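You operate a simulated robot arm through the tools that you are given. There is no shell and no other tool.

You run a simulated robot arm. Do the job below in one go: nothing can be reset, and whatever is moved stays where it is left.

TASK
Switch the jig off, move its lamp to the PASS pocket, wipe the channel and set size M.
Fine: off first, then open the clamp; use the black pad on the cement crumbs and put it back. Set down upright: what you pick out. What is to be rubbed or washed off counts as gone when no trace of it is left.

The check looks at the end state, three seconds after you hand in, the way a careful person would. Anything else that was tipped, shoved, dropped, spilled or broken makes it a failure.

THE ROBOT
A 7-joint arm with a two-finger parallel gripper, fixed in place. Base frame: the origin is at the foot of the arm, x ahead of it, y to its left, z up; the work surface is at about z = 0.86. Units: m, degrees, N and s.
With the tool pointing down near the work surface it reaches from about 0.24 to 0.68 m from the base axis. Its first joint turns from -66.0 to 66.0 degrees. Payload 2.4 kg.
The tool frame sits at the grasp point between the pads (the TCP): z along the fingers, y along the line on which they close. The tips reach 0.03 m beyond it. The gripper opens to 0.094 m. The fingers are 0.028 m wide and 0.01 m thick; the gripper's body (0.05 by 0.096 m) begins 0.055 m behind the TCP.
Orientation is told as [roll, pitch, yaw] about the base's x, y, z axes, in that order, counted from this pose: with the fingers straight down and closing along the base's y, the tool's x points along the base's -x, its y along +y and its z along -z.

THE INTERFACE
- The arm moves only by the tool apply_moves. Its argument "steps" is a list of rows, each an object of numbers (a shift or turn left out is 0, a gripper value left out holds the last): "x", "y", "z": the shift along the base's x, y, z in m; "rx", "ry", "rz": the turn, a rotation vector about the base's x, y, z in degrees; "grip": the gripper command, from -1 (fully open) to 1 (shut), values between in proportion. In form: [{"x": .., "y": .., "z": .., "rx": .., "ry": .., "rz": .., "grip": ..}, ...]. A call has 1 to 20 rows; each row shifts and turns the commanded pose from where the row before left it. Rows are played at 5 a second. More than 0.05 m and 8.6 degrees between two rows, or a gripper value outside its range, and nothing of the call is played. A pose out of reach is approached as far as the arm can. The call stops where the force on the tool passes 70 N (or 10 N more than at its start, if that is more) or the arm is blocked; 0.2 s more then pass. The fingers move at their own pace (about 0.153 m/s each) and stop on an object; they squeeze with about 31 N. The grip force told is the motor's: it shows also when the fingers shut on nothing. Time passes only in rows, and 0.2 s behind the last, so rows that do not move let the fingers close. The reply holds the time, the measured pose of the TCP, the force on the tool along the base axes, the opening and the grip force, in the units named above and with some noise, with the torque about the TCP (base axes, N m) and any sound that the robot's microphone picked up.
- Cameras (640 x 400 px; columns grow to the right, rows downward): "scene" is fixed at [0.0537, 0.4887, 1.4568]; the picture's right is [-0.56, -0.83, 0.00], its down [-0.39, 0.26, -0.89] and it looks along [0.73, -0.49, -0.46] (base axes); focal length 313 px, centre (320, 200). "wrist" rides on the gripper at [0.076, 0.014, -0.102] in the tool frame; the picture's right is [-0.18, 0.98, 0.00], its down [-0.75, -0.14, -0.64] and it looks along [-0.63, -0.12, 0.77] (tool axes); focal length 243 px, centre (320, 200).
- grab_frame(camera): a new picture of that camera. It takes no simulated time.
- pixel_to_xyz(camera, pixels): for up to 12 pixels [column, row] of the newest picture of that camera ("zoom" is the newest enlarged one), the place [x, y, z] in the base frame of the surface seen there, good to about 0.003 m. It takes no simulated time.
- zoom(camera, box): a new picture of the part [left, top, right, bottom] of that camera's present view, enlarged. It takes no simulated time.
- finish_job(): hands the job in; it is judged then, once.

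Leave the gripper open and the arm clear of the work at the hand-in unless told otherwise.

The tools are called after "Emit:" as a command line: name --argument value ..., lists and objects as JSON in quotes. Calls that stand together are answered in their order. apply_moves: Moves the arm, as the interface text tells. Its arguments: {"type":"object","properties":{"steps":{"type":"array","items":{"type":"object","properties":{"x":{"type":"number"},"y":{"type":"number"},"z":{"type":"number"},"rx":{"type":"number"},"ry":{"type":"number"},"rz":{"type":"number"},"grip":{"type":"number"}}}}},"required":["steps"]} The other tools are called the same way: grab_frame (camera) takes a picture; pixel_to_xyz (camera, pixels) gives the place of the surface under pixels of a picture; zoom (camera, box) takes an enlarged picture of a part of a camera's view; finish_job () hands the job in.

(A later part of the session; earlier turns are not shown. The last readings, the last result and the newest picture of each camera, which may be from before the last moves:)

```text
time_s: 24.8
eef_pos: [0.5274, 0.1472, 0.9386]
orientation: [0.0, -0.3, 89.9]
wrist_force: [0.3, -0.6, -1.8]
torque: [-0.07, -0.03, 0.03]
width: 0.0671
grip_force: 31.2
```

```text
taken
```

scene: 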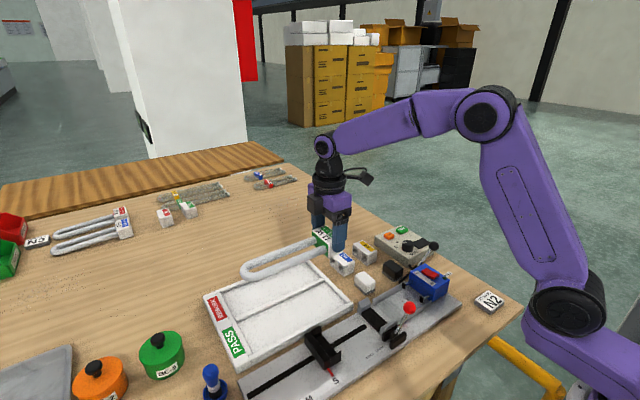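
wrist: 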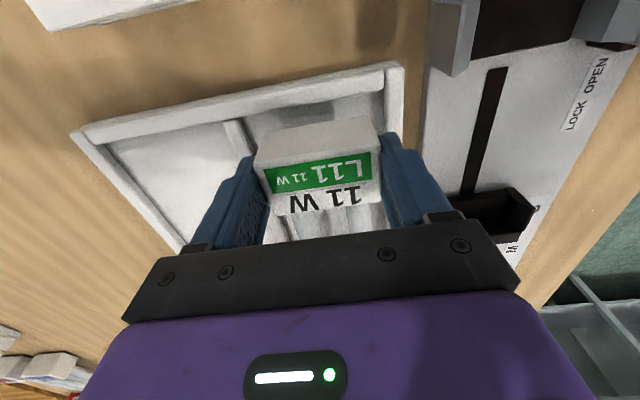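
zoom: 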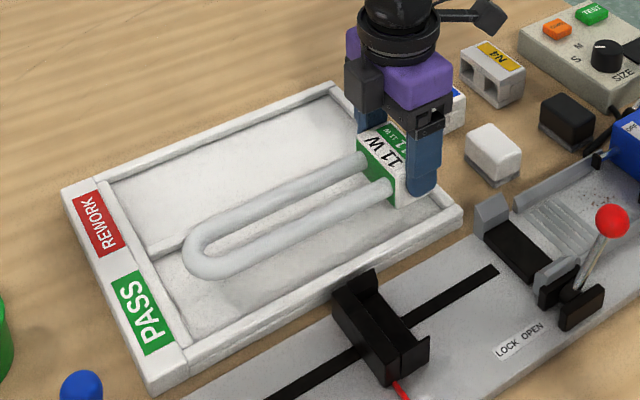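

Lamp is about 2 cm above the floor. I verify divider and front wall positions relative to the fingers before the last centimetres.

Emit:
pixel_to_xyz --camera "wrist" --pixels '[[236, 135], [228, 130], [246, 135], [330, 88], [330, 105], [385, 105], [396, 100], [372, 110], [262, 120], [300, 132], [270, 160], [372, 150]]'

```text
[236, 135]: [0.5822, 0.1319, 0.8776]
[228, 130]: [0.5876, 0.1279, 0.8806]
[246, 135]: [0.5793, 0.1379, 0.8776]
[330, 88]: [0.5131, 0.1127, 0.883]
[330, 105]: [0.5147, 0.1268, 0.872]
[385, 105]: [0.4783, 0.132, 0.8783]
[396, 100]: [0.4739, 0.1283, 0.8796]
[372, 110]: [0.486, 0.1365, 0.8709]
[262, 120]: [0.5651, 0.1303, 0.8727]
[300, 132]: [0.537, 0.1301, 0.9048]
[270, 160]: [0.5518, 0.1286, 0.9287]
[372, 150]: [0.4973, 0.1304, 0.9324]
```

Clearances are a few millimetres all round; I shift 2 mm in +y and lower the rest with small steps.

Emit:
apply_moves --steps '[{"x": 0.001, "y": 0.002, "z": -0.01}, {"z": -0.007}, {"z": -0.002}, {"z": -0.001}, {}]'

```text
time_s: 26.0
eef_pos: [0.5289, 0.1501, 0.9175]
orientation: [-0.1, -0.2, 90.0]
wrist_force: [0.2, 0.9, -1.4]
torque: [-0.08, -0.02, -0.02]
width: 0.0675
grip_force: 30.9
```

Still carrying the full weight (-1.4 N). I lower millimetre by millimetre.

Emit:
apply_moves --steps '[{"z": -0.001}, {}]'

Emit:
zoom --camera "scene" --box '[220, 235, 380, 345]'

```text
time_s: 26.6
eef_pos: [0.5288, 0.15, 0.917]
orientation: [-0.2, -0.4, 90.1]
wrist_force: [1.7, 0.2, 10.0]
torque: [0.02, 0.36, 0.04]
width: 0.0674
grip_force: 31.0
```

```text
3.64 times, centred on (300, 290) of scene
```

zoom: 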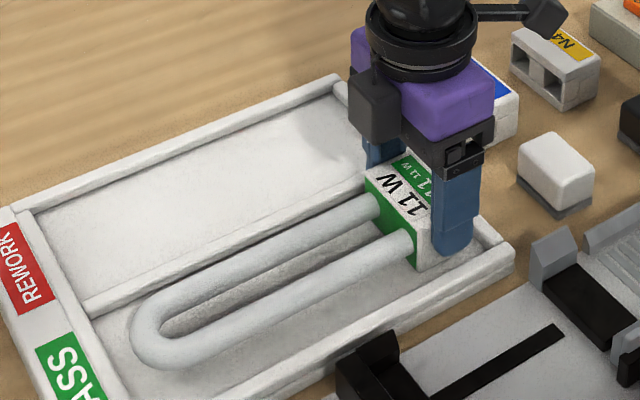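

Contact: the lamp stands on the pocket floor. I open the fingers to about 0.076 m and lift straight up.

Emit:
apply_moves --steps '[{"grip": -0.55}, {"grip": -0.617}, {"z": 0.01}, {"z": 0.03}, {"z": 0.04}, {"z": 0.04}, {}]'

Emit:
grab_frame --camera "wrist"

Emit:
zoom --camera "scene" --box '[190, 225, 410, 375]'

```text
time_s: 28.2
eef_pos: [0.5273, 0.1492, 1.0383]
orientation: [0.0, -0.2, 90.1]
wrist_force: [1.1, -0.3, 0.4]
torque: [0.0, 0.03, 0.0]
width: 0.076
grip_force: 0.0
```

```text
taken
```

wrist: 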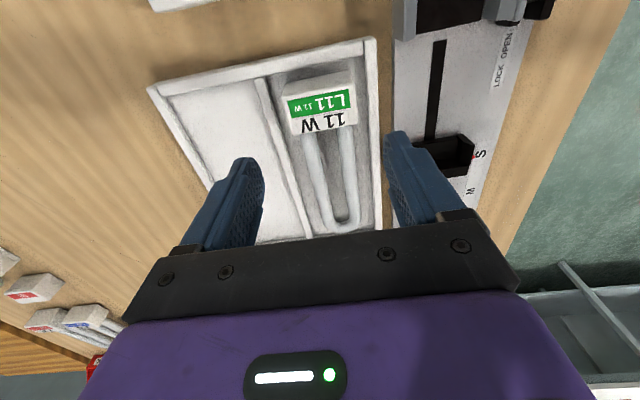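

```text
2.67 times, centred on (300, 300) of scene
```

zoom: 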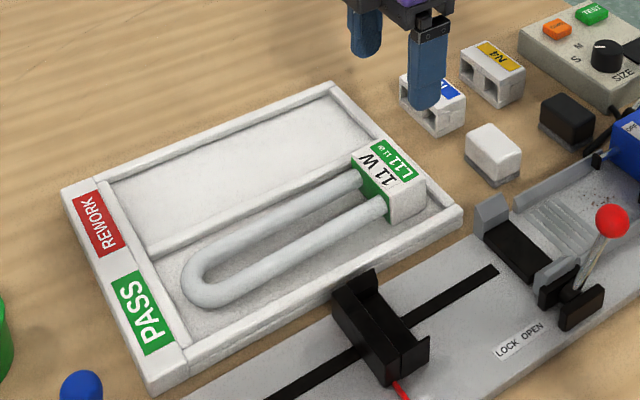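

The lamp lies upright in the PASS pocket. Next the black pad: I move high to a spot from which the wrist camera sees the pad and the crumbs.

Emit:
apply_moves --steps '[{"y": -0.04, "z": 0.02}, {"x": -0.01, "y": -0.045}, {"x": -0.01, "y": -0.045}, {"x": -0.01, "y": -0.045}, {"y": -0.045}, {"y": -0.03}, {}]'

Emit:
grab_frame --camera "wrist"

Emit:
grab_frame --camera "scene"

```text
time_s: 29.8
eef_pos: [0.4978, -0.1019, 1.0582]
orientation: [-0.2, -0.2, 89.9]
wrist_force: [-0.3, 0.1, -0.3]
torque: [0.01, -0.03, -0.01]
width: 0.0758
grip_force: 0.1
```

```text
taken
```

wrist: 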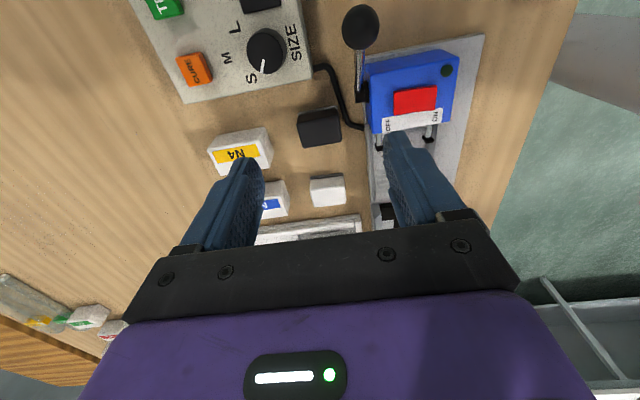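

```text
taken
```

scene: 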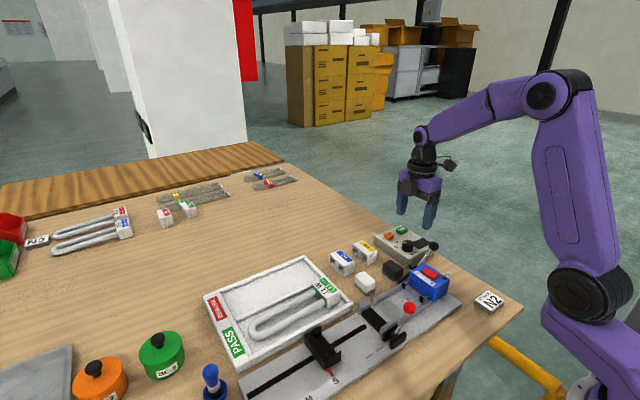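

The black pad is at (320,127), the SIZE dial at (266,48) with its pointer toward S. I enlarge both and measure.

Emit:
zoom --camera "wrist" --box '[270, 80, 390, 170]'

Emit:
pixel_to_xyz --camera "wrist" --pixels '[[300, 113], [338, 109], [302, 128], [341, 123], [304, 147], [340, 142], [320, 118], [342, 135], [310, 183], [343, 178], [266, 45], [252, 55]]'

Emit:
zoom --camera "wrist" --box '[170, 0, 330, 110]'

```text
4.44 times, centred on (330, 125) of wrist
```

zoom: 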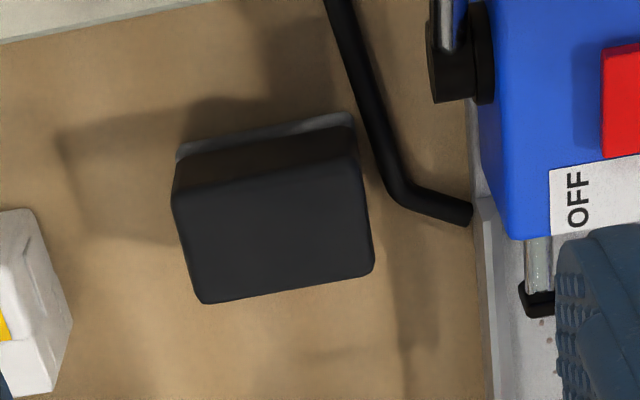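

```text
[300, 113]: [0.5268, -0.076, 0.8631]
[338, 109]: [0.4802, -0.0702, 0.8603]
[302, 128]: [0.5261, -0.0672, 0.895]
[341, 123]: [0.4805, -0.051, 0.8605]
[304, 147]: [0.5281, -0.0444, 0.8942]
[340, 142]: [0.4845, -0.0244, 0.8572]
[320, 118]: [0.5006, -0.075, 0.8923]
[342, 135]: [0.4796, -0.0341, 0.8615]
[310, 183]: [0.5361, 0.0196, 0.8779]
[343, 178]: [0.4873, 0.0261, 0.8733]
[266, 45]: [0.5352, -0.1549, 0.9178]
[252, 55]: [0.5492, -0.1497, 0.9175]
```

```text
3.64 times, centred on (250, 55) of wrist
```

zoom: 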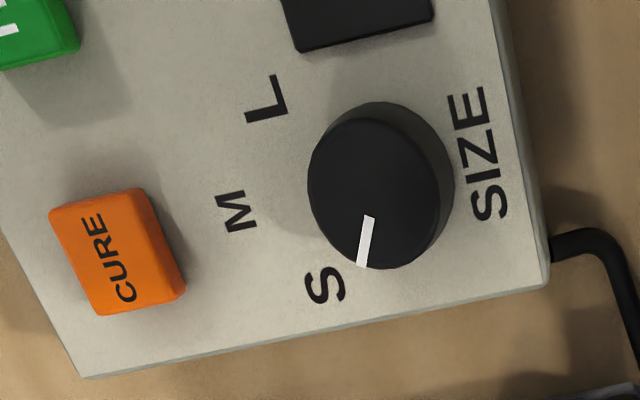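

I take the pad's top-face corners from the enlarged picture.

Emit:
zoom --camera "wrist" --box '[270, 80, 390, 170]'

Emit:
pixel_to_xyz --camera "zoom" --pixels '[[178, 210], [355, 168], [365, 265], [208, 296], [270, 240], [182, 152], [350, 118], [260, 165], [265, 190], [362, 220], [190, 255], [285, 285]]'

```text
4.44 times, centred on (330, 125) of wrist
```

zoom: 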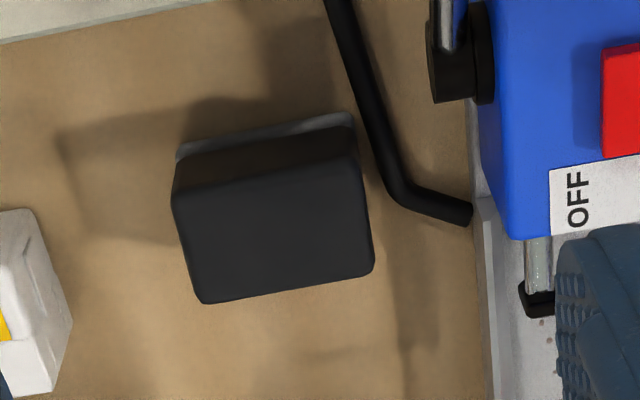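

```text
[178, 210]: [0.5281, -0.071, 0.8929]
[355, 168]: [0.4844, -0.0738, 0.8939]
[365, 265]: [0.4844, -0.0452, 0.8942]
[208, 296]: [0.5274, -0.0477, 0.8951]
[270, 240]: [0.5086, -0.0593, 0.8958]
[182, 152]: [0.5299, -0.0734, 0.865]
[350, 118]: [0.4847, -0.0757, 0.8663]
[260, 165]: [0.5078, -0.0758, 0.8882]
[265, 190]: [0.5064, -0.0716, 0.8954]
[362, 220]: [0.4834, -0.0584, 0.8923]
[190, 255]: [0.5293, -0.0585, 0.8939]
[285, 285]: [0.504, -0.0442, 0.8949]
```

Pad: x 0.484–0.529, y -0.075…-0.044, top z 0.895. I check the neighbours (lever hub at (455,80), cable at (395,190)) before going in.

Emit:
pixel_to_xyz --camera "zoom" --pixels '[[440, 80], [455, 95], [375, 130], [395, 190], [405, 180], [445, 30], [485, 60], [435, 212], [490, 180], [120, 20]]'

Emit:
zoom --camera "scene" --box '[350, 240, 450, 320]'

```text
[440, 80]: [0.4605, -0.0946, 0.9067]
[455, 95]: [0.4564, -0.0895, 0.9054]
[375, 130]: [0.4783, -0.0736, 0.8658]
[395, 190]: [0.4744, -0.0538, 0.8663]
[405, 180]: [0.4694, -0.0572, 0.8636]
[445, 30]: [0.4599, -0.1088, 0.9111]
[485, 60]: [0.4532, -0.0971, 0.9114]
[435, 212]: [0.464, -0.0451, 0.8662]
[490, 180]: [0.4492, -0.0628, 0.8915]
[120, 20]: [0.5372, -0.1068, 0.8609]
```

```text
5.00 times, centred on (400, 280) of scene
```

zoom: 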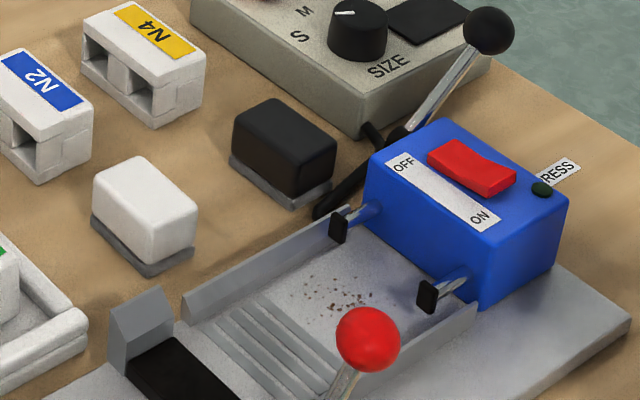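

Hub, lever and cable stay clear of the fingers with a 0.060 m opening. I move above the pad and go down to TCP z≈0.912.

Emit:
apply_moves --steps '[{"x": 0.0087, "y": 0.0424, "grip": -0.277}, {"z": -0.04}, {"z": -0.04}, {"z": -0.03}, {}]'

Emit:
grab_frame --camera "wrist"

Emit:
zoom --camera "scene" --box '[350, 210, 470, 310]'

```text
time_s: 31.0
eef_pos: [0.5061, -0.0578, 0.9477]
orientation: [-0.1, -0.2, 90.0]
wrist_force: [0.3, 0.3, -0.7]
torque: [0.02, -0.02, 0.05]
width: 0.06
grip_force: 0.0
```

```text
taken
```

wrist: 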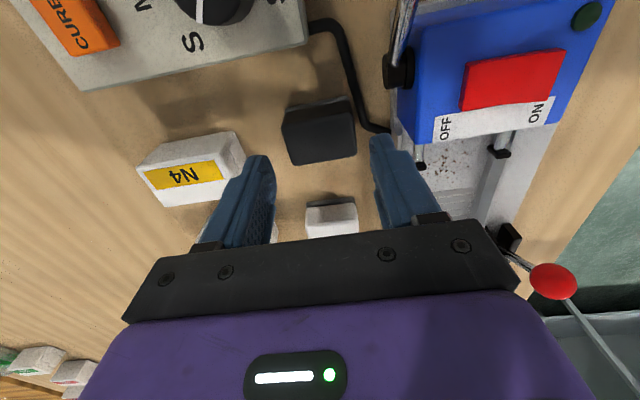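

```text
4.00 times, centred on (410, 260) of scene
```

zoom: 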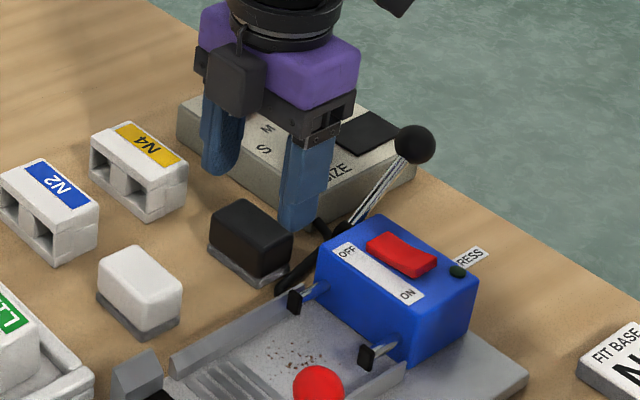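

Pad is centred between the fingers. I lower the last 36 mm, y −1.5 mm, and close.

Emit:
apply_moves --steps '[{"y": -0.0015, "z": -0.015}, {"z": -0.012}, {"z": -0.009}, {}, {"grip": 1}, {"grip": 1}, {"grip": 1}]'

Emit:
zoom --camera "scene" --box '[350, 210, 470, 310]'

```text
time_s: 32.6
eef_pos: [0.5067, -0.0593, 0.9108]
orientation: [0.0, -0.3, 90.0]
wrist_force: [-0.3, 1.2, 0.1]
torque: [0.01, 0.0, 0.0]
width: 0.049
grip_force: 31.0
```

```text
4.00 times, centred on (410, 260) of scene
```

zoom: 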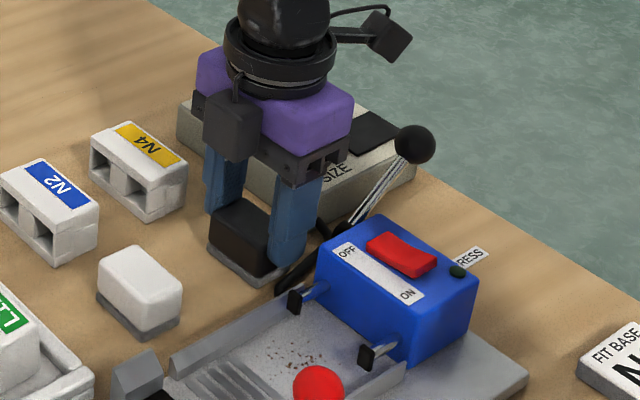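

Pad is held (0.049 m wide) at pose (0.5067,-0.0593,0.911) – I note that for putting it back. I lift it and look at what comes along.

Emit:
apply_moves --steps '[{"z": 0.015}, {"z": 0.03}, {"z": 0.04}, {}]'

Emit:
zoom --camera "scene" --box '[350, 210, 470, 310]'

Emit:
grab_frame --camera "wrist"

```text
time_s: 33.6
eef_pos: [0.5061, -0.0587, 0.9968]
orientation: [-0.1, -0.2, 90.0]
wrist_force: [0.0, 0.7, -0.6]
torque: [0.0, 0.0, -0.01]
width: 0.0492
grip_force: 30.6
```

```text
4.00 times, centred on (410, 260) of scene
```

zoom: 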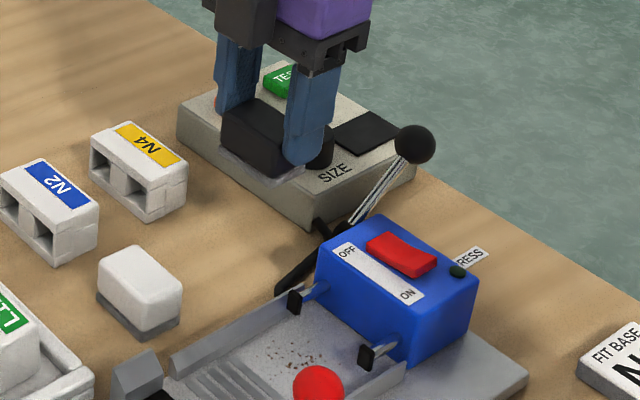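

```text
taken
```

wrist: 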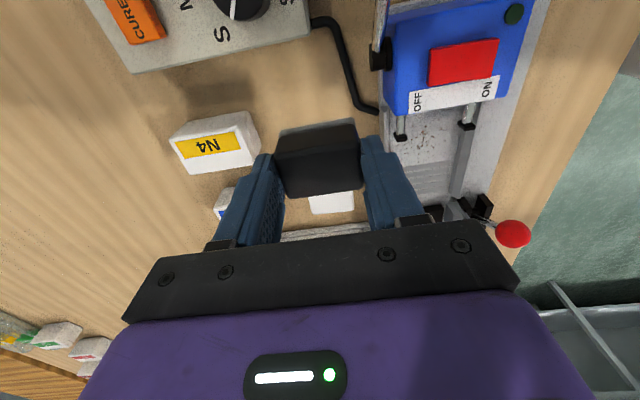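

The grey slab is the pad's rubbing sole, so the pad bottom is about 0.053 m below the TCP. Now I measure the crumbs, pins and rails in the channel at (380–480, 90–200) of the wrist picture.

Emit:
zoom --camera "wrist" --box '[375, 80, 495, 210]'

Emit:
pixel_to_xyz --camera "wrist" --pixels '[[402, 137], [467, 126], [400, 125], [412, 130], [420, 125], [420, 150], [440, 120], [445, 150], [455, 185], [465, 150], [430, 170], [405, 155]]'

```text
3.08 times, centred on (435, 145) of wrist
```

zoom: 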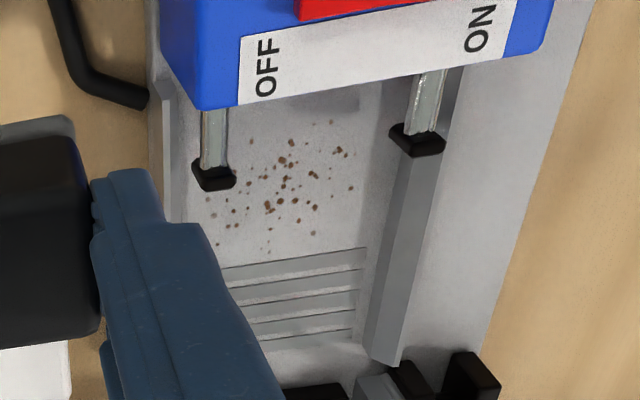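

```text
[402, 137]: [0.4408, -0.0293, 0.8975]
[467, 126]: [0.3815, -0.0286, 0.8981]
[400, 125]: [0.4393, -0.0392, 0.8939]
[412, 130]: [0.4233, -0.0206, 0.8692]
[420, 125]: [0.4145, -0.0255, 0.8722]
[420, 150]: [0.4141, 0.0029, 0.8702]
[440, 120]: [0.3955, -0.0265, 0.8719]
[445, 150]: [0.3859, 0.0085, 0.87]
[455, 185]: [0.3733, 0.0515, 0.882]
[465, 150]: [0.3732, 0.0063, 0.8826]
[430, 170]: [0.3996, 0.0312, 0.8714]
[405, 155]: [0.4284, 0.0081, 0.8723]
```

I read the extreme crumbs' positions from the enlarged picture.

Emit:
zoom --camera "wrist" --box '[400, 100, 460, 170]'

Emit:
pixel_to_xyz --camera "wrist" --pixels '[[440, 119], [445, 127], [448, 140], [432, 126], [413, 135], [415, 145], [420, 160], [437, 155], [442, 132], [421, 146], [419, 124], [430, 152]]'

```text
5.71 times, centred on (430, 135) of wrist
```

zoom: 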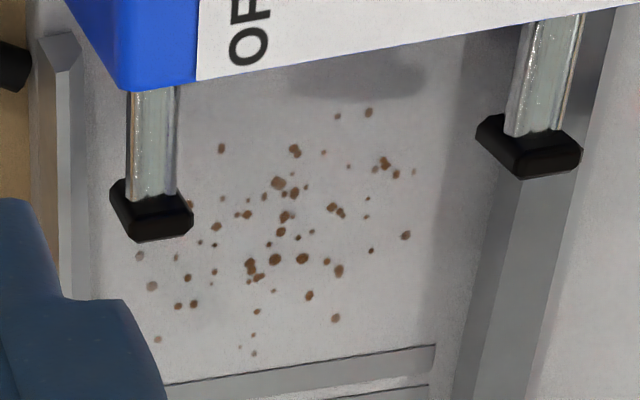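

```text
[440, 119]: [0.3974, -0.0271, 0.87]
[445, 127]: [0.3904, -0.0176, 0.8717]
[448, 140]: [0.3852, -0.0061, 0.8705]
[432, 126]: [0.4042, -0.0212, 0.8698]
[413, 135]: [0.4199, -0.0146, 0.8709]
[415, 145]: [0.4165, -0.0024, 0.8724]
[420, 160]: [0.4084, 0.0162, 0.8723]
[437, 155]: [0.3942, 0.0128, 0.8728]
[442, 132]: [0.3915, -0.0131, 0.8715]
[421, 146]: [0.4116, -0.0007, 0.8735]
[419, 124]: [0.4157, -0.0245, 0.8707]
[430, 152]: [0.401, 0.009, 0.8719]
```

Crumbs cover x 0.386–0.436, y -0.028…0.019 on the floor at z≈0.871; pin ends stand at y>-0.028, x≈0.3815 and 0.441. I carry the pad over the channel, centred at (0.408, 0.000), then lower close to the floor.

Emit:
apply_moves --steps '[{"z": 0.02}, {"x": -0.03, "y": 0.018}, {"x": -0.034, "y": 0.02}, {"x": -0.034, "y": 0.021}, {"z": -0.03}, {"z": -0.03}, {}]'

Emit:
zoom --camera "scene" --box '[340, 210, 480, 330]'

Emit:
grab_frame --camera "wrist"

```text
time_s: 35.2
eef_pos: [0.4091, 0.0003, 0.9554]
orientation: [-0.1, -0.3, 90.0]
wrist_force: [0.7, 1.2, -0.1]
torque: [-0.04, -0.01, 0.01]
width: 0.049
grip_force: 31.1
```

```text
3.33 times, centred on (410, 270) of scene
```

zoom: 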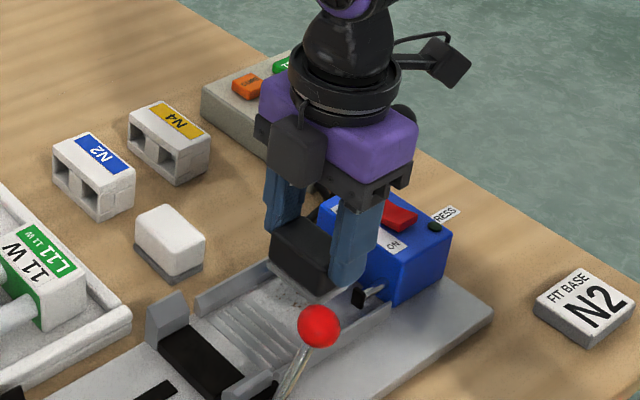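

```text
taken
```

wrist: 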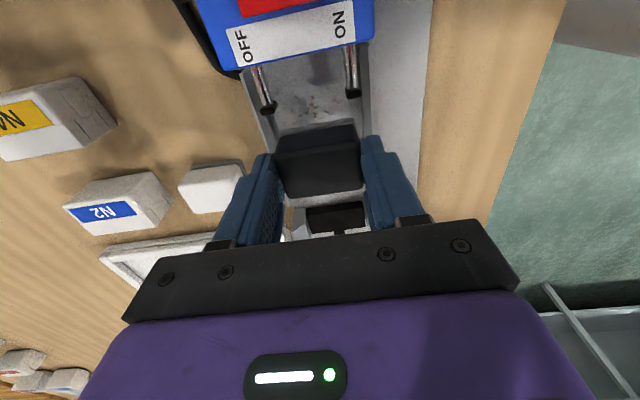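

Pad hangs level above the crumbs, behind the red ball. I lower to near contact, then in 2 mm steps.

Emit:
apply_moves --steps '[{"z": -0.015}, {"z": -0.01}, {"z": -0.003}, {"z": -0.002}, {}]'

```text
time_s: 36.4
eef_pos: [0.4093, -0.0019, 0.9257]
orientation: [-0.1, -0.1, 90.0]
wrist_force: [0.6, 0.8, 0.0]
torque: [0.0, -0.02, 0.02]
width: 0.0486
grip_force: 31.3
```

No contact yet at TCP z=0.9257. I go on in 1 mm steps until a light press.

Emit:
apply_moves --steps '[{"z": -0.001}, {"z": -0.001}, {}]'

```text
time_s: 37.2
eef_pos: [0.4095, -0.0001, 0.9247]
orientation: [0.0, -0.2, 90.0]
wrist_force: [1.4, -0.4, -0.6]
torque: [-0.01, 0.01, -0.01]
width: 0.0488
grip_force: 30.8
```

Emit:
apply_moves --steps '[{"z": -0.001}, {"z": -0.001}, {}]'

```text
time_s: 38.0
eef_pos: [0.4081, 0.0009, 0.9218]
orientation: [-0.1, -0.2, 90.0]
wrist_force: [-3.1, 0.7, 17.6]
torque: [0.04, 0.22, 0.02]
width: 0.0491
grip_force: 30.9
```

Contact with about 17 N. I rub: short strokes along x and y within the channel, keeping the pad off the pins.

Emit:
apply_moves --steps '[{"x": 0.007}, {"x": -0.007}, {"x": -0.007}, {"x": 0.007, "y": -0.004}, {"x": 0.007}, {"x": -0.007}, {"x": -0.007, "y": -0.002}, {"x": 0.007}, {"x": 0.007}, {"x": -0.007, "y": 0.004}, {"x": -0.007, "y": 0.004}, {"x": 0.007}, {"x": 0.007}, {"x": -0.007}, {"x": -0.007}, {"x": 0.007, "y": -0.002}, {}]'

Emit:
grab_frame --camera "wrist"

```text
time_s: 41.6
eef_pos: [0.4097, -0.0005, 0.9223]
orientation: [0.0, -0.2, 90.0]
wrist_force: [0.5, 0.0, -0.3]
torque: [-0.02, 0.0, 0.03]
width: 0.0489
grip_force: 31.2
```

```text
taken
```

wrist: 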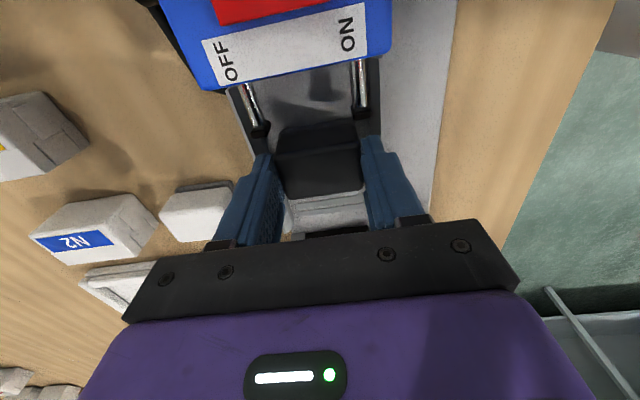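

Force has dropped to about zero, so I press 1 mm deeper and rub again.

Emit:
apply_moves --steps '[{"z": -0.001}, {"x": 0.007}, {"x": -0.007}, {"x": -0.007}, {"x": 0.007, "y": -0.003}, {"x": 0.007}, {"x": -0.007}, {"x": -0.007, "y": -0.003}, {"x": 0.007}, {"x": 0.007}, {"x": -0.007, "y": 0.004}, {"x": -0.007, "y": 0.004}, {"x": 0.007}, {"x": 0.007}, {"x": -0.007}, {"x": -0.007}, {"x": 0.007, "y": -0.002}, {}]'

```text
time_s: 45.4
eef_pos: [0.4092, -0.0004, 0.92]
orientation: [0.0, -0.2, 90.0]
wrist_force: [-0.3, 0.1, 1.0]
torque: [0.0, 0.04, -0.03]
width: 0.049
grip_force: 30.9
```

I lift the pad straight up and move it aside to check the channel.

Emit:
apply_moves --steps '[{"z": 0.02}, {"z": 0.04}, {"z": 0.04}, {"y": 0.04}, {"y": 0.03}, {}]'

Emit:
grab_frame --camera "wrist"

Emit:
zoom --camera "scene" --box '[350, 230, 470, 330]'

```text
time_s: 46.8
eef_pos: [0.4087, 0.0699, 1.0223]
orientation: [0.0, -0.3, 90.1]
wrist_force: [0.7, -0.3, -0.8]
torque: [0.0, -0.01, 0.02]
width: 0.0489
grip_force: 31.3
```

```text
taken
```

wrist: 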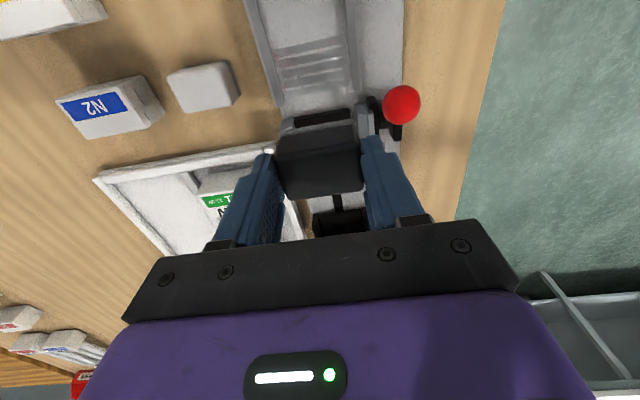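

```text
4.00 times, centred on (410, 280) of scene
```

zoom: 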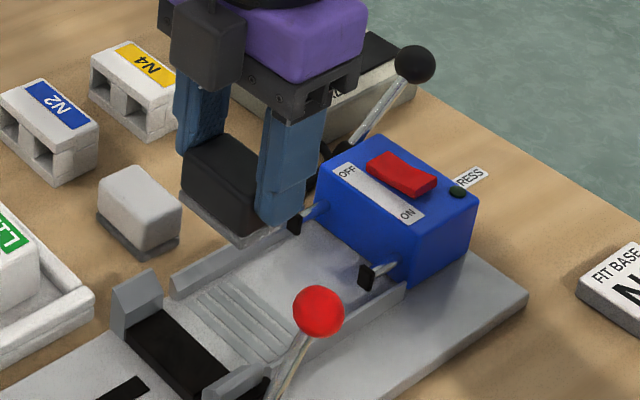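

From here the channel looks clean. I move back toward the pad's parking side, from where the wrist camera sees the channel, to check for any leftovers.

Emit:
apply_moves --steps '[{"x": 0.025, "y": -0.035}, {"x": 0.025, "y": -0.035}, {"x": 0.025, "y": -0.035}, {"x": 0.0227, "y": -0.0239}, {}]'

Emit:
zoom --camera "wrist" --box '[375, 80, 495, 210]'

Emit:
zoom --camera "scene" --box '[380, 265, 460, 325]'

```text
time_s: 48.0
eef_pos: [0.5056, -0.0612, 1.0204]
orientation: [0.0, -0.2, 90.0]
wrist_force: [0.1, -0.7, -0.7]
torque: [-0.04, -0.01, 0.01]
width: 0.049
grip_force: 30.9
```

```text
3.08 times, centred on (435, 145) of wrist
```

zoom: 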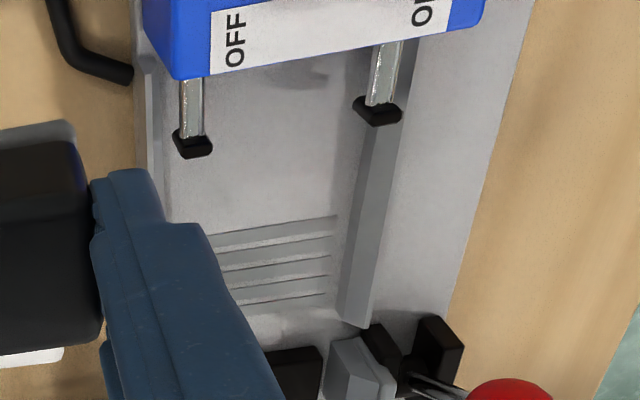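

```text
6.67 times, centred on (420, 295) of scene
```

zoom: 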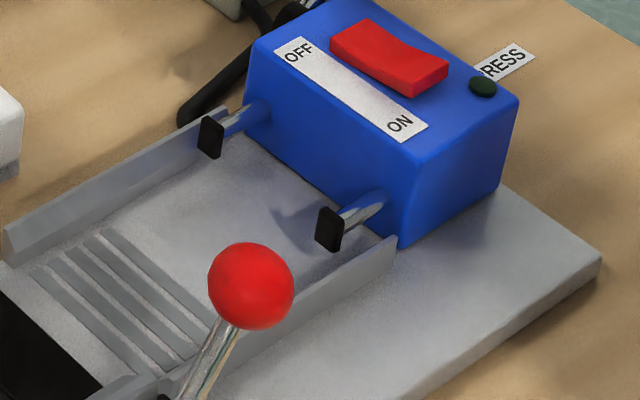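

No crumb is visible. One closer look at the wiped floor for faint residue.

Emit:
zoom --camera "wrist" --box '[400, 95, 460, 160]'

Emit:
zoom --camera "scene" --box '[390, 275, 430, 310]'

```text
6.15 times, centred on (430, 128) of wrist
```

zoom: 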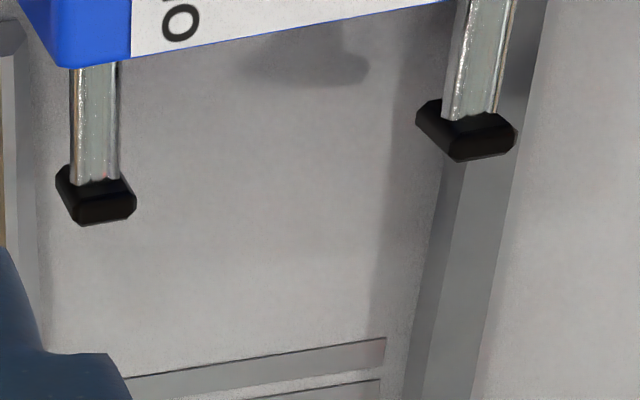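

```text
11.43 times, centred on (410, 292) of scene
```

zoom: 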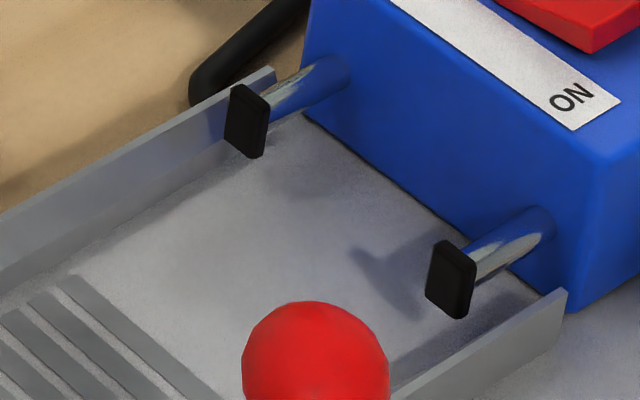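

The channel is free of any trace. I put the pad back: my summed shifts show I'm right above its old place; I lower toward the table.

Emit:
apply_moves --steps '[{"x": 0.0003, "z": -0.04}, {"z": -0.04}, {"z": -0.02}, {"z": -0.006}, {}]'

Emit:
zoom --camera "scene" --box '[350, 210, 470, 310]'

```text
time_s: 49.2
eef_pos: [0.5072, -0.0594, 0.9147]
orientation: [0.0, -0.2, 90.1]
wrist_force: [0.6, 0.9, -0.2]
torque: [0.02, -0.01, 0.02]
width: 0.0487
grip_force: 30.6
```

```text
4.00 times, centred on (410, 260) of scene
```

zoom: 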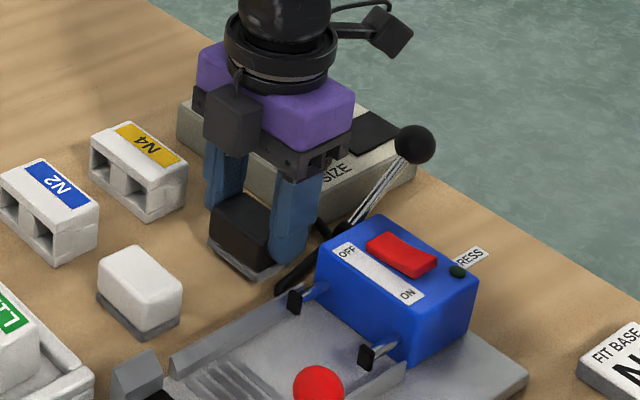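

Pad is just above its old spot. I lower in 1–2 mm steps until it touches.

Emit:
apply_moves --steps '[{"z": -0.002}, {"z": -0.001}, {"z": -0.001}, {}]'

```text
time_s: 50.2
eef_pos: [0.5063, -0.0591, 0.9094]
orientation: [-0.1, -0.3, 90.1]
wrist_force: [0.6, 0.7, -0.2]
torque: [0.02, 0.03, -0.01]
width: 0.0488
grip_force: 31.5
```

Emit:
apply_moves --steps '[{"z": -0.001}, {"z": -0.001}, {}]'

```text
time_s: 51.0
eef_pos: [0.5071, -0.0594, 0.9091]
orientation: [-0.1, -0.1, 90.0]
wrist_force: [0.2, 0.4, 1.6]
torque: [-0.05, 0.07, -0.04]
width: 0.0491
grip_force: 30.8
```

Light contact (about +1.6 N): the pad stands on the table. I open to 0.060 m and lift straight up.

Emit:
apply_moves --steps '[{"z": -0.0005}, {"grip": -0.2}, {"grip": -0.277}, {"z": 0.015}, {"z": 0.03}, {"z": 0.04}, {"z": 0.04}, {}]'

Emit:
grab_frame --camera "wrist"

Emit:
zoom --camera "scene" --box '[350, 210, 470, 310]'

```text
time_s: 52.8
eef_pos: [0.5062, -0.0598, 1.0341]
orientation: [0.0, -0.2, 90.0]
wrist_force: [-1.1, 0.8, 0.7]
torque: [-0.03, 0.02, 0.02]
width: 0.0599
grip_force: 0.0
```

```text
taken
```

wrist: 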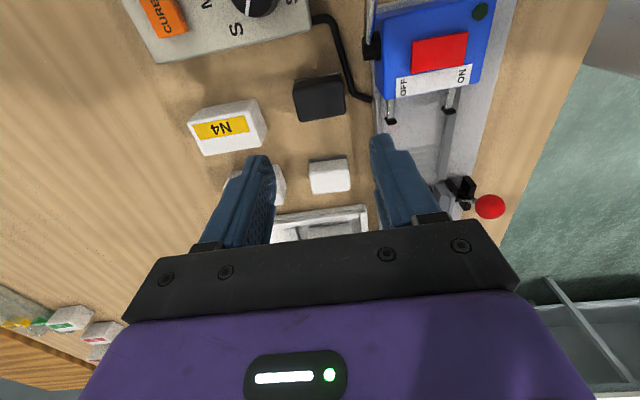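

```text
4.00 times, centred on (410, 260) of scene
```

zoom: 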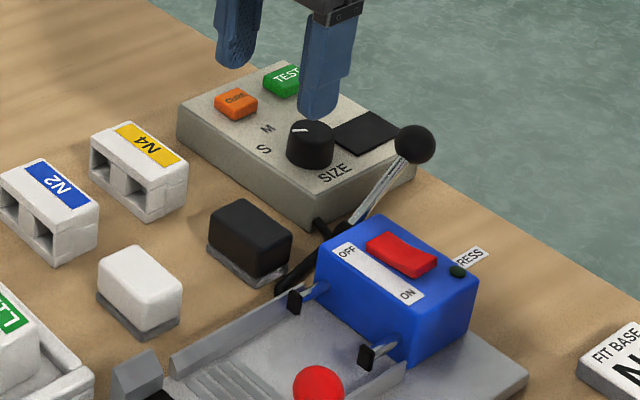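

The pad is back in its old place. Next the size. I move a little toward -y, high, to view the dial from above.

Emit:
apply_moves --steps '[{"y": -0.04, "z": 0.01}, {"y": -0.04, "z": 0.01}, {"y": -0.03, "z": 0.01}, {}]'

Emit:
grab_frame --camera "wrist"

```text
time_s: 53.8
eef_pos: [0.5062, -0.1696, 1.0653]
orientation: [0.0, -0.2, 90.0]
wrist_force: [-0.2, -0.8, 0.0]
torque: [0.03, 0.01, 0.03]
width: 0.0602
grip_force: 0.1
```

```text
taken
```

wrist: 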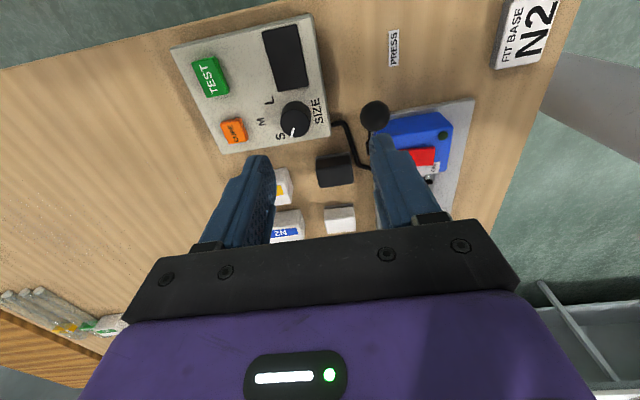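

The dial sits at (296,119). I enlarge it and measure knob, pointer and the S/M/L marks.

Emit:
zoom --camera "wrist" --box '[245, 80, 345, 160]'

Emit:
pixel_to_xyz --camera "wrist" --pixels '[[296, 118], [290, 112], [303, 112], [293, 133], [297, 124], [278, 136], [262, 122], [269, 100], [283, 117], [309, 117], [296, 104], [315, 140]]'

```text
5.00 times, centred on (295, 120) of wrist
```

zoom: 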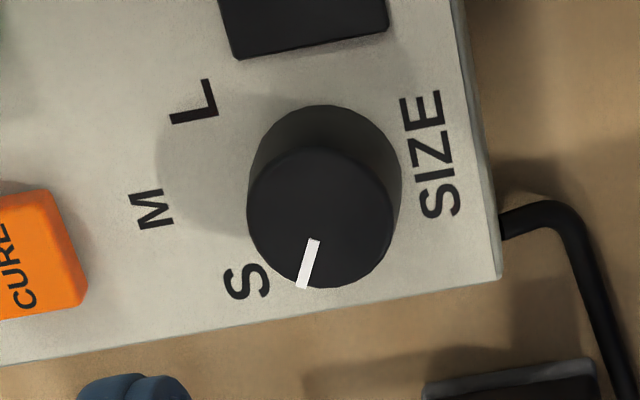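

```text
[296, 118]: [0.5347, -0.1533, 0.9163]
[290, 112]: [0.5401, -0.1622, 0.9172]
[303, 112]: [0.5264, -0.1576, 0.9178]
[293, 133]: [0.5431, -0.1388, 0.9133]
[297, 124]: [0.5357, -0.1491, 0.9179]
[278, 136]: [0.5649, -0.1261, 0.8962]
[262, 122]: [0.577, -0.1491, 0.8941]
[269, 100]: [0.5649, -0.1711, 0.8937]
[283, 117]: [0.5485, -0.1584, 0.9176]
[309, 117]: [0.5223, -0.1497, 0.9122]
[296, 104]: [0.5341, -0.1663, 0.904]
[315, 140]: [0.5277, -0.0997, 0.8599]
```

Dial centre ≈ (0.5355,-0.150), top z 0.9175, panel z≈0.895. The pointer is about 60° from +x at S; M lies straight along +x, so the knob must turn about 60° clockwise seen from above. I go above it and lower around it.

Emit:
apply_moves --steps '[{"x": 0.0293, "y": 0.0196}, {"z": -0.04}, {"z": -0.04}, {}]'

Emit:
grab_frame --camera "wrist"

Emit:
zoom --camera "scene" --box '[350, 190, 470, 290]'

```text
time_s: 54.8
eef_pos: [0.5372, -0.1495, 0.9824]
orientation: [0.0, -0.2, 90.0]
wrist_force: [0.0, -0.2, 0.3]
torque: [-0.02, 0.0, -0.03]
width: 0.06
grip_force: 0.2
```

```text
taken
```

wrist: 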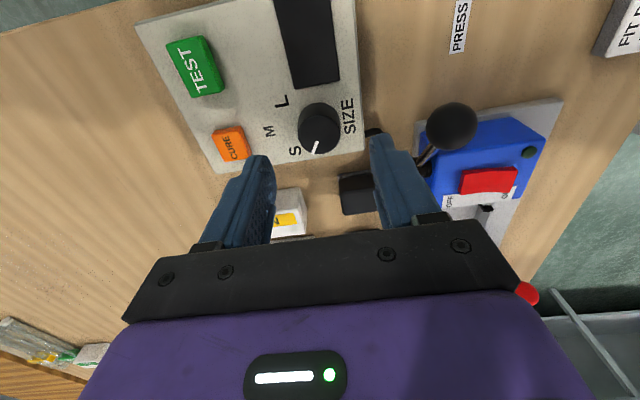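

```text
4.00 times, centred on (410, 240) of scene
```

zoom: 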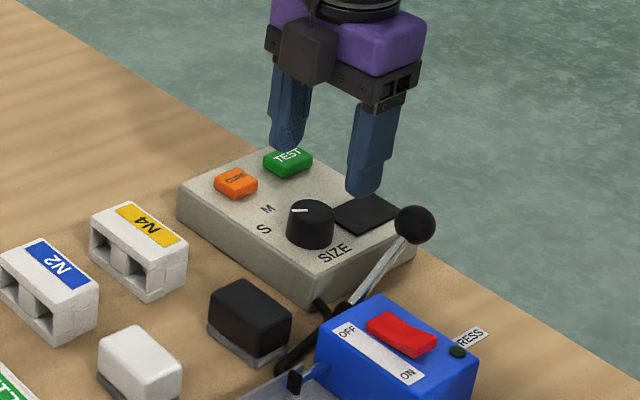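

The knob lies between the fingers. I check the CURE button's near edge and re-measure the knob centre from this nearer view.

Emit:
pixel_to_xyz --camera "wrist" --pixels '[[246, 148], [240, 128], [320, 128], [298, 126], [340, 126], [318, 103], [320, 148], [294, 151], [269, 131], [281, 101], [316, 148], [450, 120]]'

Emit:
zoom --camera "wrist" --box '[250, 80, 370, 170]'

```text
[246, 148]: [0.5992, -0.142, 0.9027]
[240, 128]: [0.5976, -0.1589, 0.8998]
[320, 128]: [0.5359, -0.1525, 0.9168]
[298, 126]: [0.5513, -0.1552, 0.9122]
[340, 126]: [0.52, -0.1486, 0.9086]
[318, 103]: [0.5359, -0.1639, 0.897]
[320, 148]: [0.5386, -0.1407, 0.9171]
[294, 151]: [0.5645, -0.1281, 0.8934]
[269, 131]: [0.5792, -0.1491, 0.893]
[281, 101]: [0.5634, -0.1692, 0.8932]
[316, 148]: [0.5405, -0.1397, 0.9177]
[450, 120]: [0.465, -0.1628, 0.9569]
```

```text
4.44 times, centred on (310, 125) of wrist
```

zoom: 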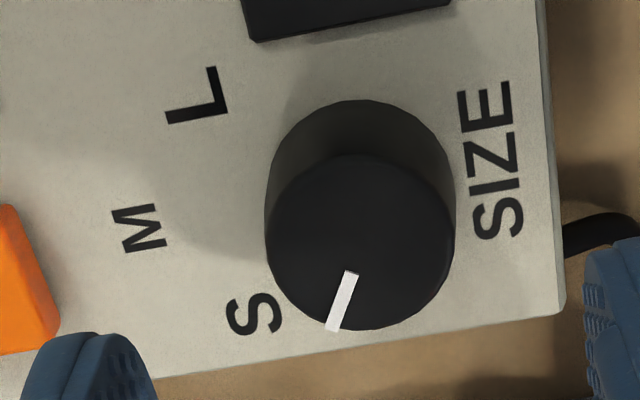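

Knob centre (0.536,-0.150), diameter ≈0.031; M label at (0.579,-0.149) lies straight in +x from it. I lower so the tips are just above the panel and close on the knob.

Emit:
apply_moves --steps '[{"x": -0.0005, "y": -0.0005, "z": -0.025}, {"z": -0.018}, {"z": -0.008}, {}, {"grip": 0.2}, {"grip": 0.6}, {"grip": 1}, {"grip": 1}]'

Emit:
grab_frame --camera "wrist"

```text
time_s: 56.6
eef_pos: [0.5374, -0.1502, 0.931]
orientation: [-0.4, -0.3, 89.9]
wrist_force: [19.7, -2.0, -11.4]
torque: [-0.16, -0.45, -0.06]
width: 0.0325
grip_force: 45.1
```

```text
taken
```

wrist: 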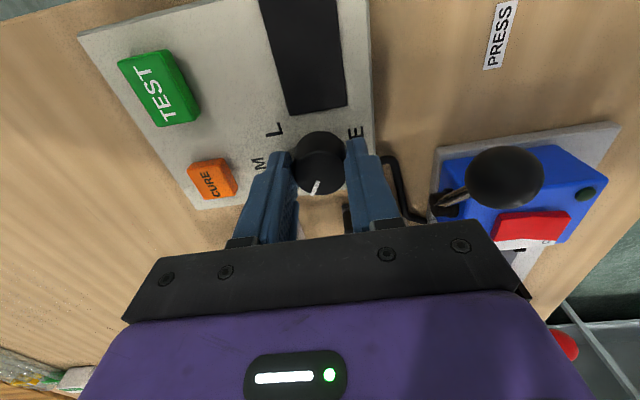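

The knob is gripped with some side load; I relieve it by 1.5 mm in x, then turn clockwise in steps, −61° in all.

Emit:
apply_moves --steps '[{"x": 0.0015, "z": -0.0005}, {"rz": -7.6}, {"rz": -7.6}, {"rz": -7.6}, {}]'

Emit:
grab_frame --camera "wrist"

```text
time_s: 57.8
eef_pos: [0.5372, -0.1505, 0.9316]
orientation: [0.1, -0.2, 67.1]
wrist_force: [3.7, 1.7, 11.8]
torque: [-0.35, 0.19, 0.01]
width: 0.0325
grip_force: 45.0
```

```text
taken
```

wrist: 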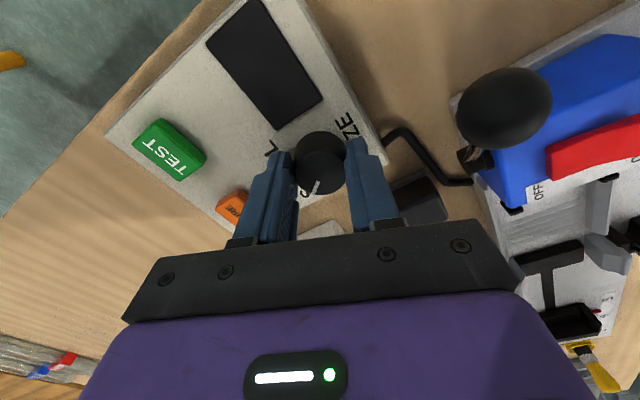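

The knob turns with the fingers without resistance. I continue the remaining −38°.

Emit:
apply_moves --steps '[{"rz": -7.6}, {"rz": -7.6}, {"rz": -7.6}, {"rz": -7.6}, {"rz": -7.6}, {}]'

Emit:
grab_frame --camera "wrist"

Emit:
zoom --camera "scene" --box '[350, 190, 470, 290]'

```text
time_s: 59.2
eef_pos: [0.5363, -0.1501, 0.9324]
orientation: [0.2, 0.0, 29.2]
wrist_force: [-15.3, 10.6, 21.1]
torque: [0.57, 0.08, 0.03]
width: 0.0325
grip_force: 45.0
```

```text
taken
```

wrist: 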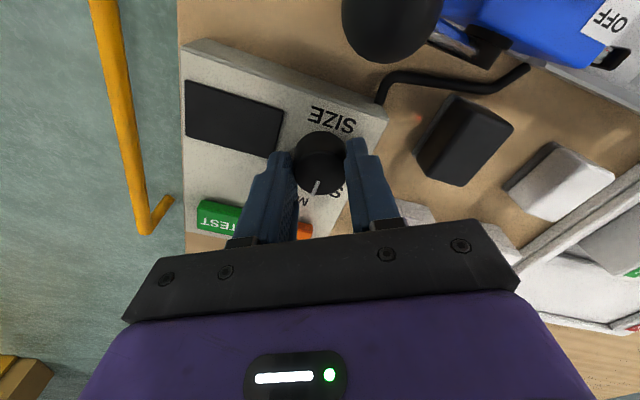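

```text
4.00 times, centred on (410, 240) of scene
```

zoom: 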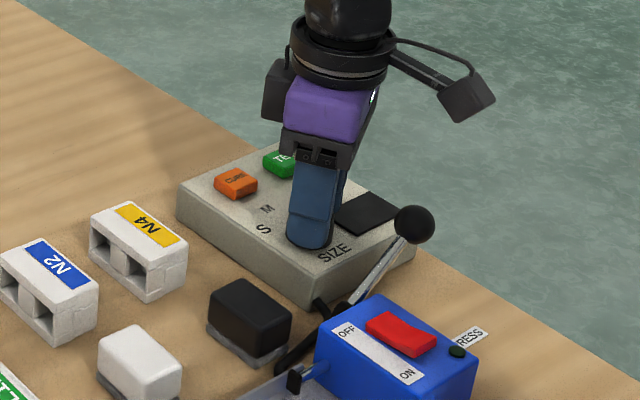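

The turn is done (tool yaw 29°). I open slightly and lift to read the dial.

Emit:
apply_moves --steps '[{"grip": -0.064}, {"grip": -0.064}, {"z": 0.02}, {"z": 0.04}, {"z": 0.04}, {}]'

Emit:
grab_frame --camera "wrist"

Emit:
zoom --camera "scene" --box '[370, 215, 450, 275]'

```text
time_s: 60.6
eef_pos: [0.5372, -0.1497, 1.0325]
orientation: [0.0, -0.2, 29.2]
wrist_force: [-0.1, -1.9, 0.7]
torque: [-0.01, 0.01, -0.02]
width: 0.0502
grip_force: 0.0
```

```text
taken
```

wrist: 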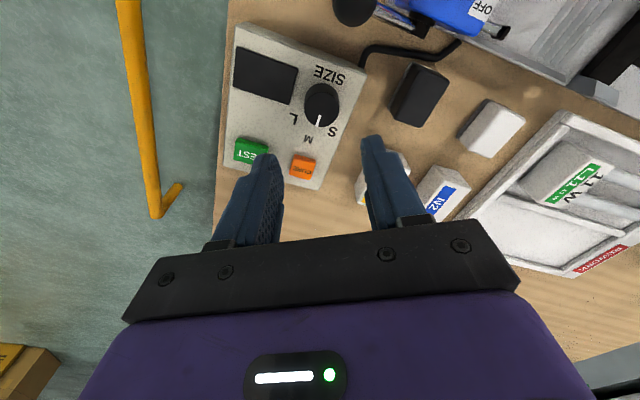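

```text
6.67 times, centred on (410, 245) of scene
```

zoom: 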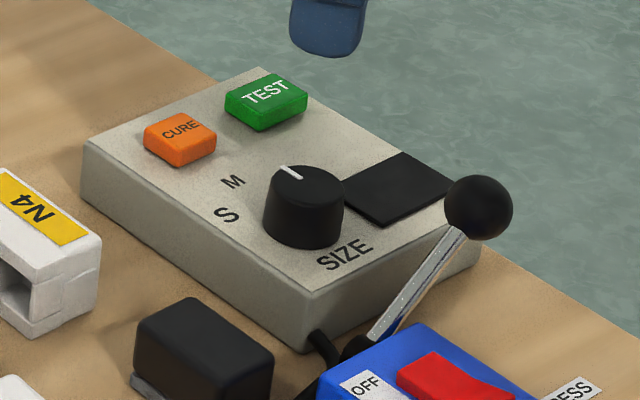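

I enlarge the dial in the wrist view to judge the pointer against M.

Emit:
zoom --camera "wrist" --box '[270, 60, 370, 160]'

Emit:
pixel_to_xyz --camera "zoom" --pixels '[[320, 200], [315, 225], [310, 250], [255, 290], [305, 130]]'

```text
4.00 times, centred on (320, 110) of wrist
```

zoom: 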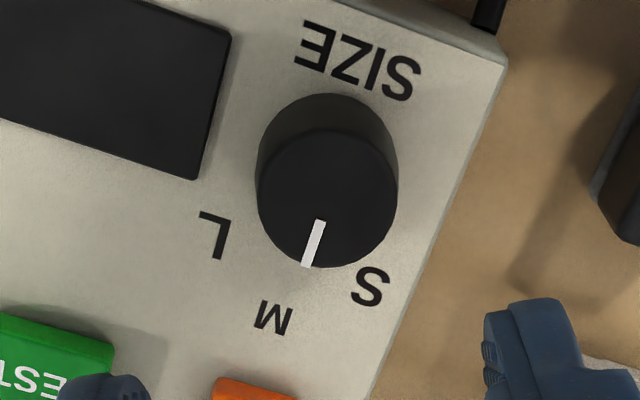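

```text
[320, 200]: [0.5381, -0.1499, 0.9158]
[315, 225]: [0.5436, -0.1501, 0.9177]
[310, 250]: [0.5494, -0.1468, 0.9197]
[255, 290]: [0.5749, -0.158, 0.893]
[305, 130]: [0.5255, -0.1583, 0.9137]
```

The pointer direction computes to within ~2° of straight +x, on the M mark. Now the sliding stop: I turn the tool back to yaw 0 and travel high to it.

Emit:
apply_moves --steps '[{"z": 0.03}, {"x": -0.0192, "y": 0.04, "rz": -7.3}, {"x": -0.0192, "y": 0.04, "rz": -7.3}, {"x": -0.0192, "y": 0.04, "rz": -7.3}, {"x": -0.0192, "y": 0.04, "rz": -7.3}, {"x": -0.0192, "y": 0.04}, {"x": -0.0192, "y": 0.04}, {"x": -0.0192, "y": 0.04}, {"x": -0.0192, "y": 0.04}, {"x": -0.0192, "y": 0.04}, {"x": -0.0192, "y": 0.04}, {}]'

Emit:
grab_frame --camera "wrist"

```text
time_s: 63.2
eef_pos: [0.3443, 0.2505, 1.0617]
orientation: [0.1, -0.2, 0.0]
wrist_force: [1.0, -0.1, -0.1]
torque: [-0.02, 0.01, 0.01]
width: 0.0501
grip_force: 0.1
```

```text
taken
```

wrist: 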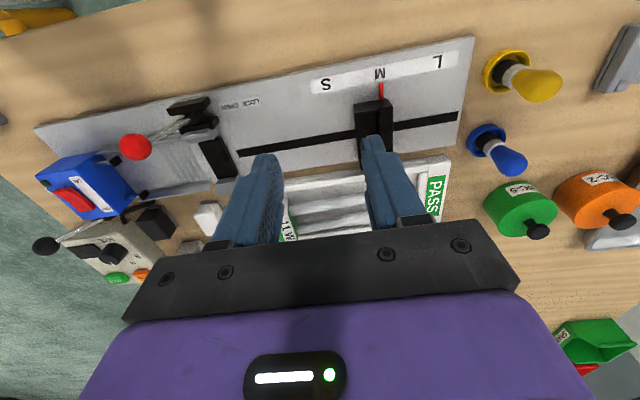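

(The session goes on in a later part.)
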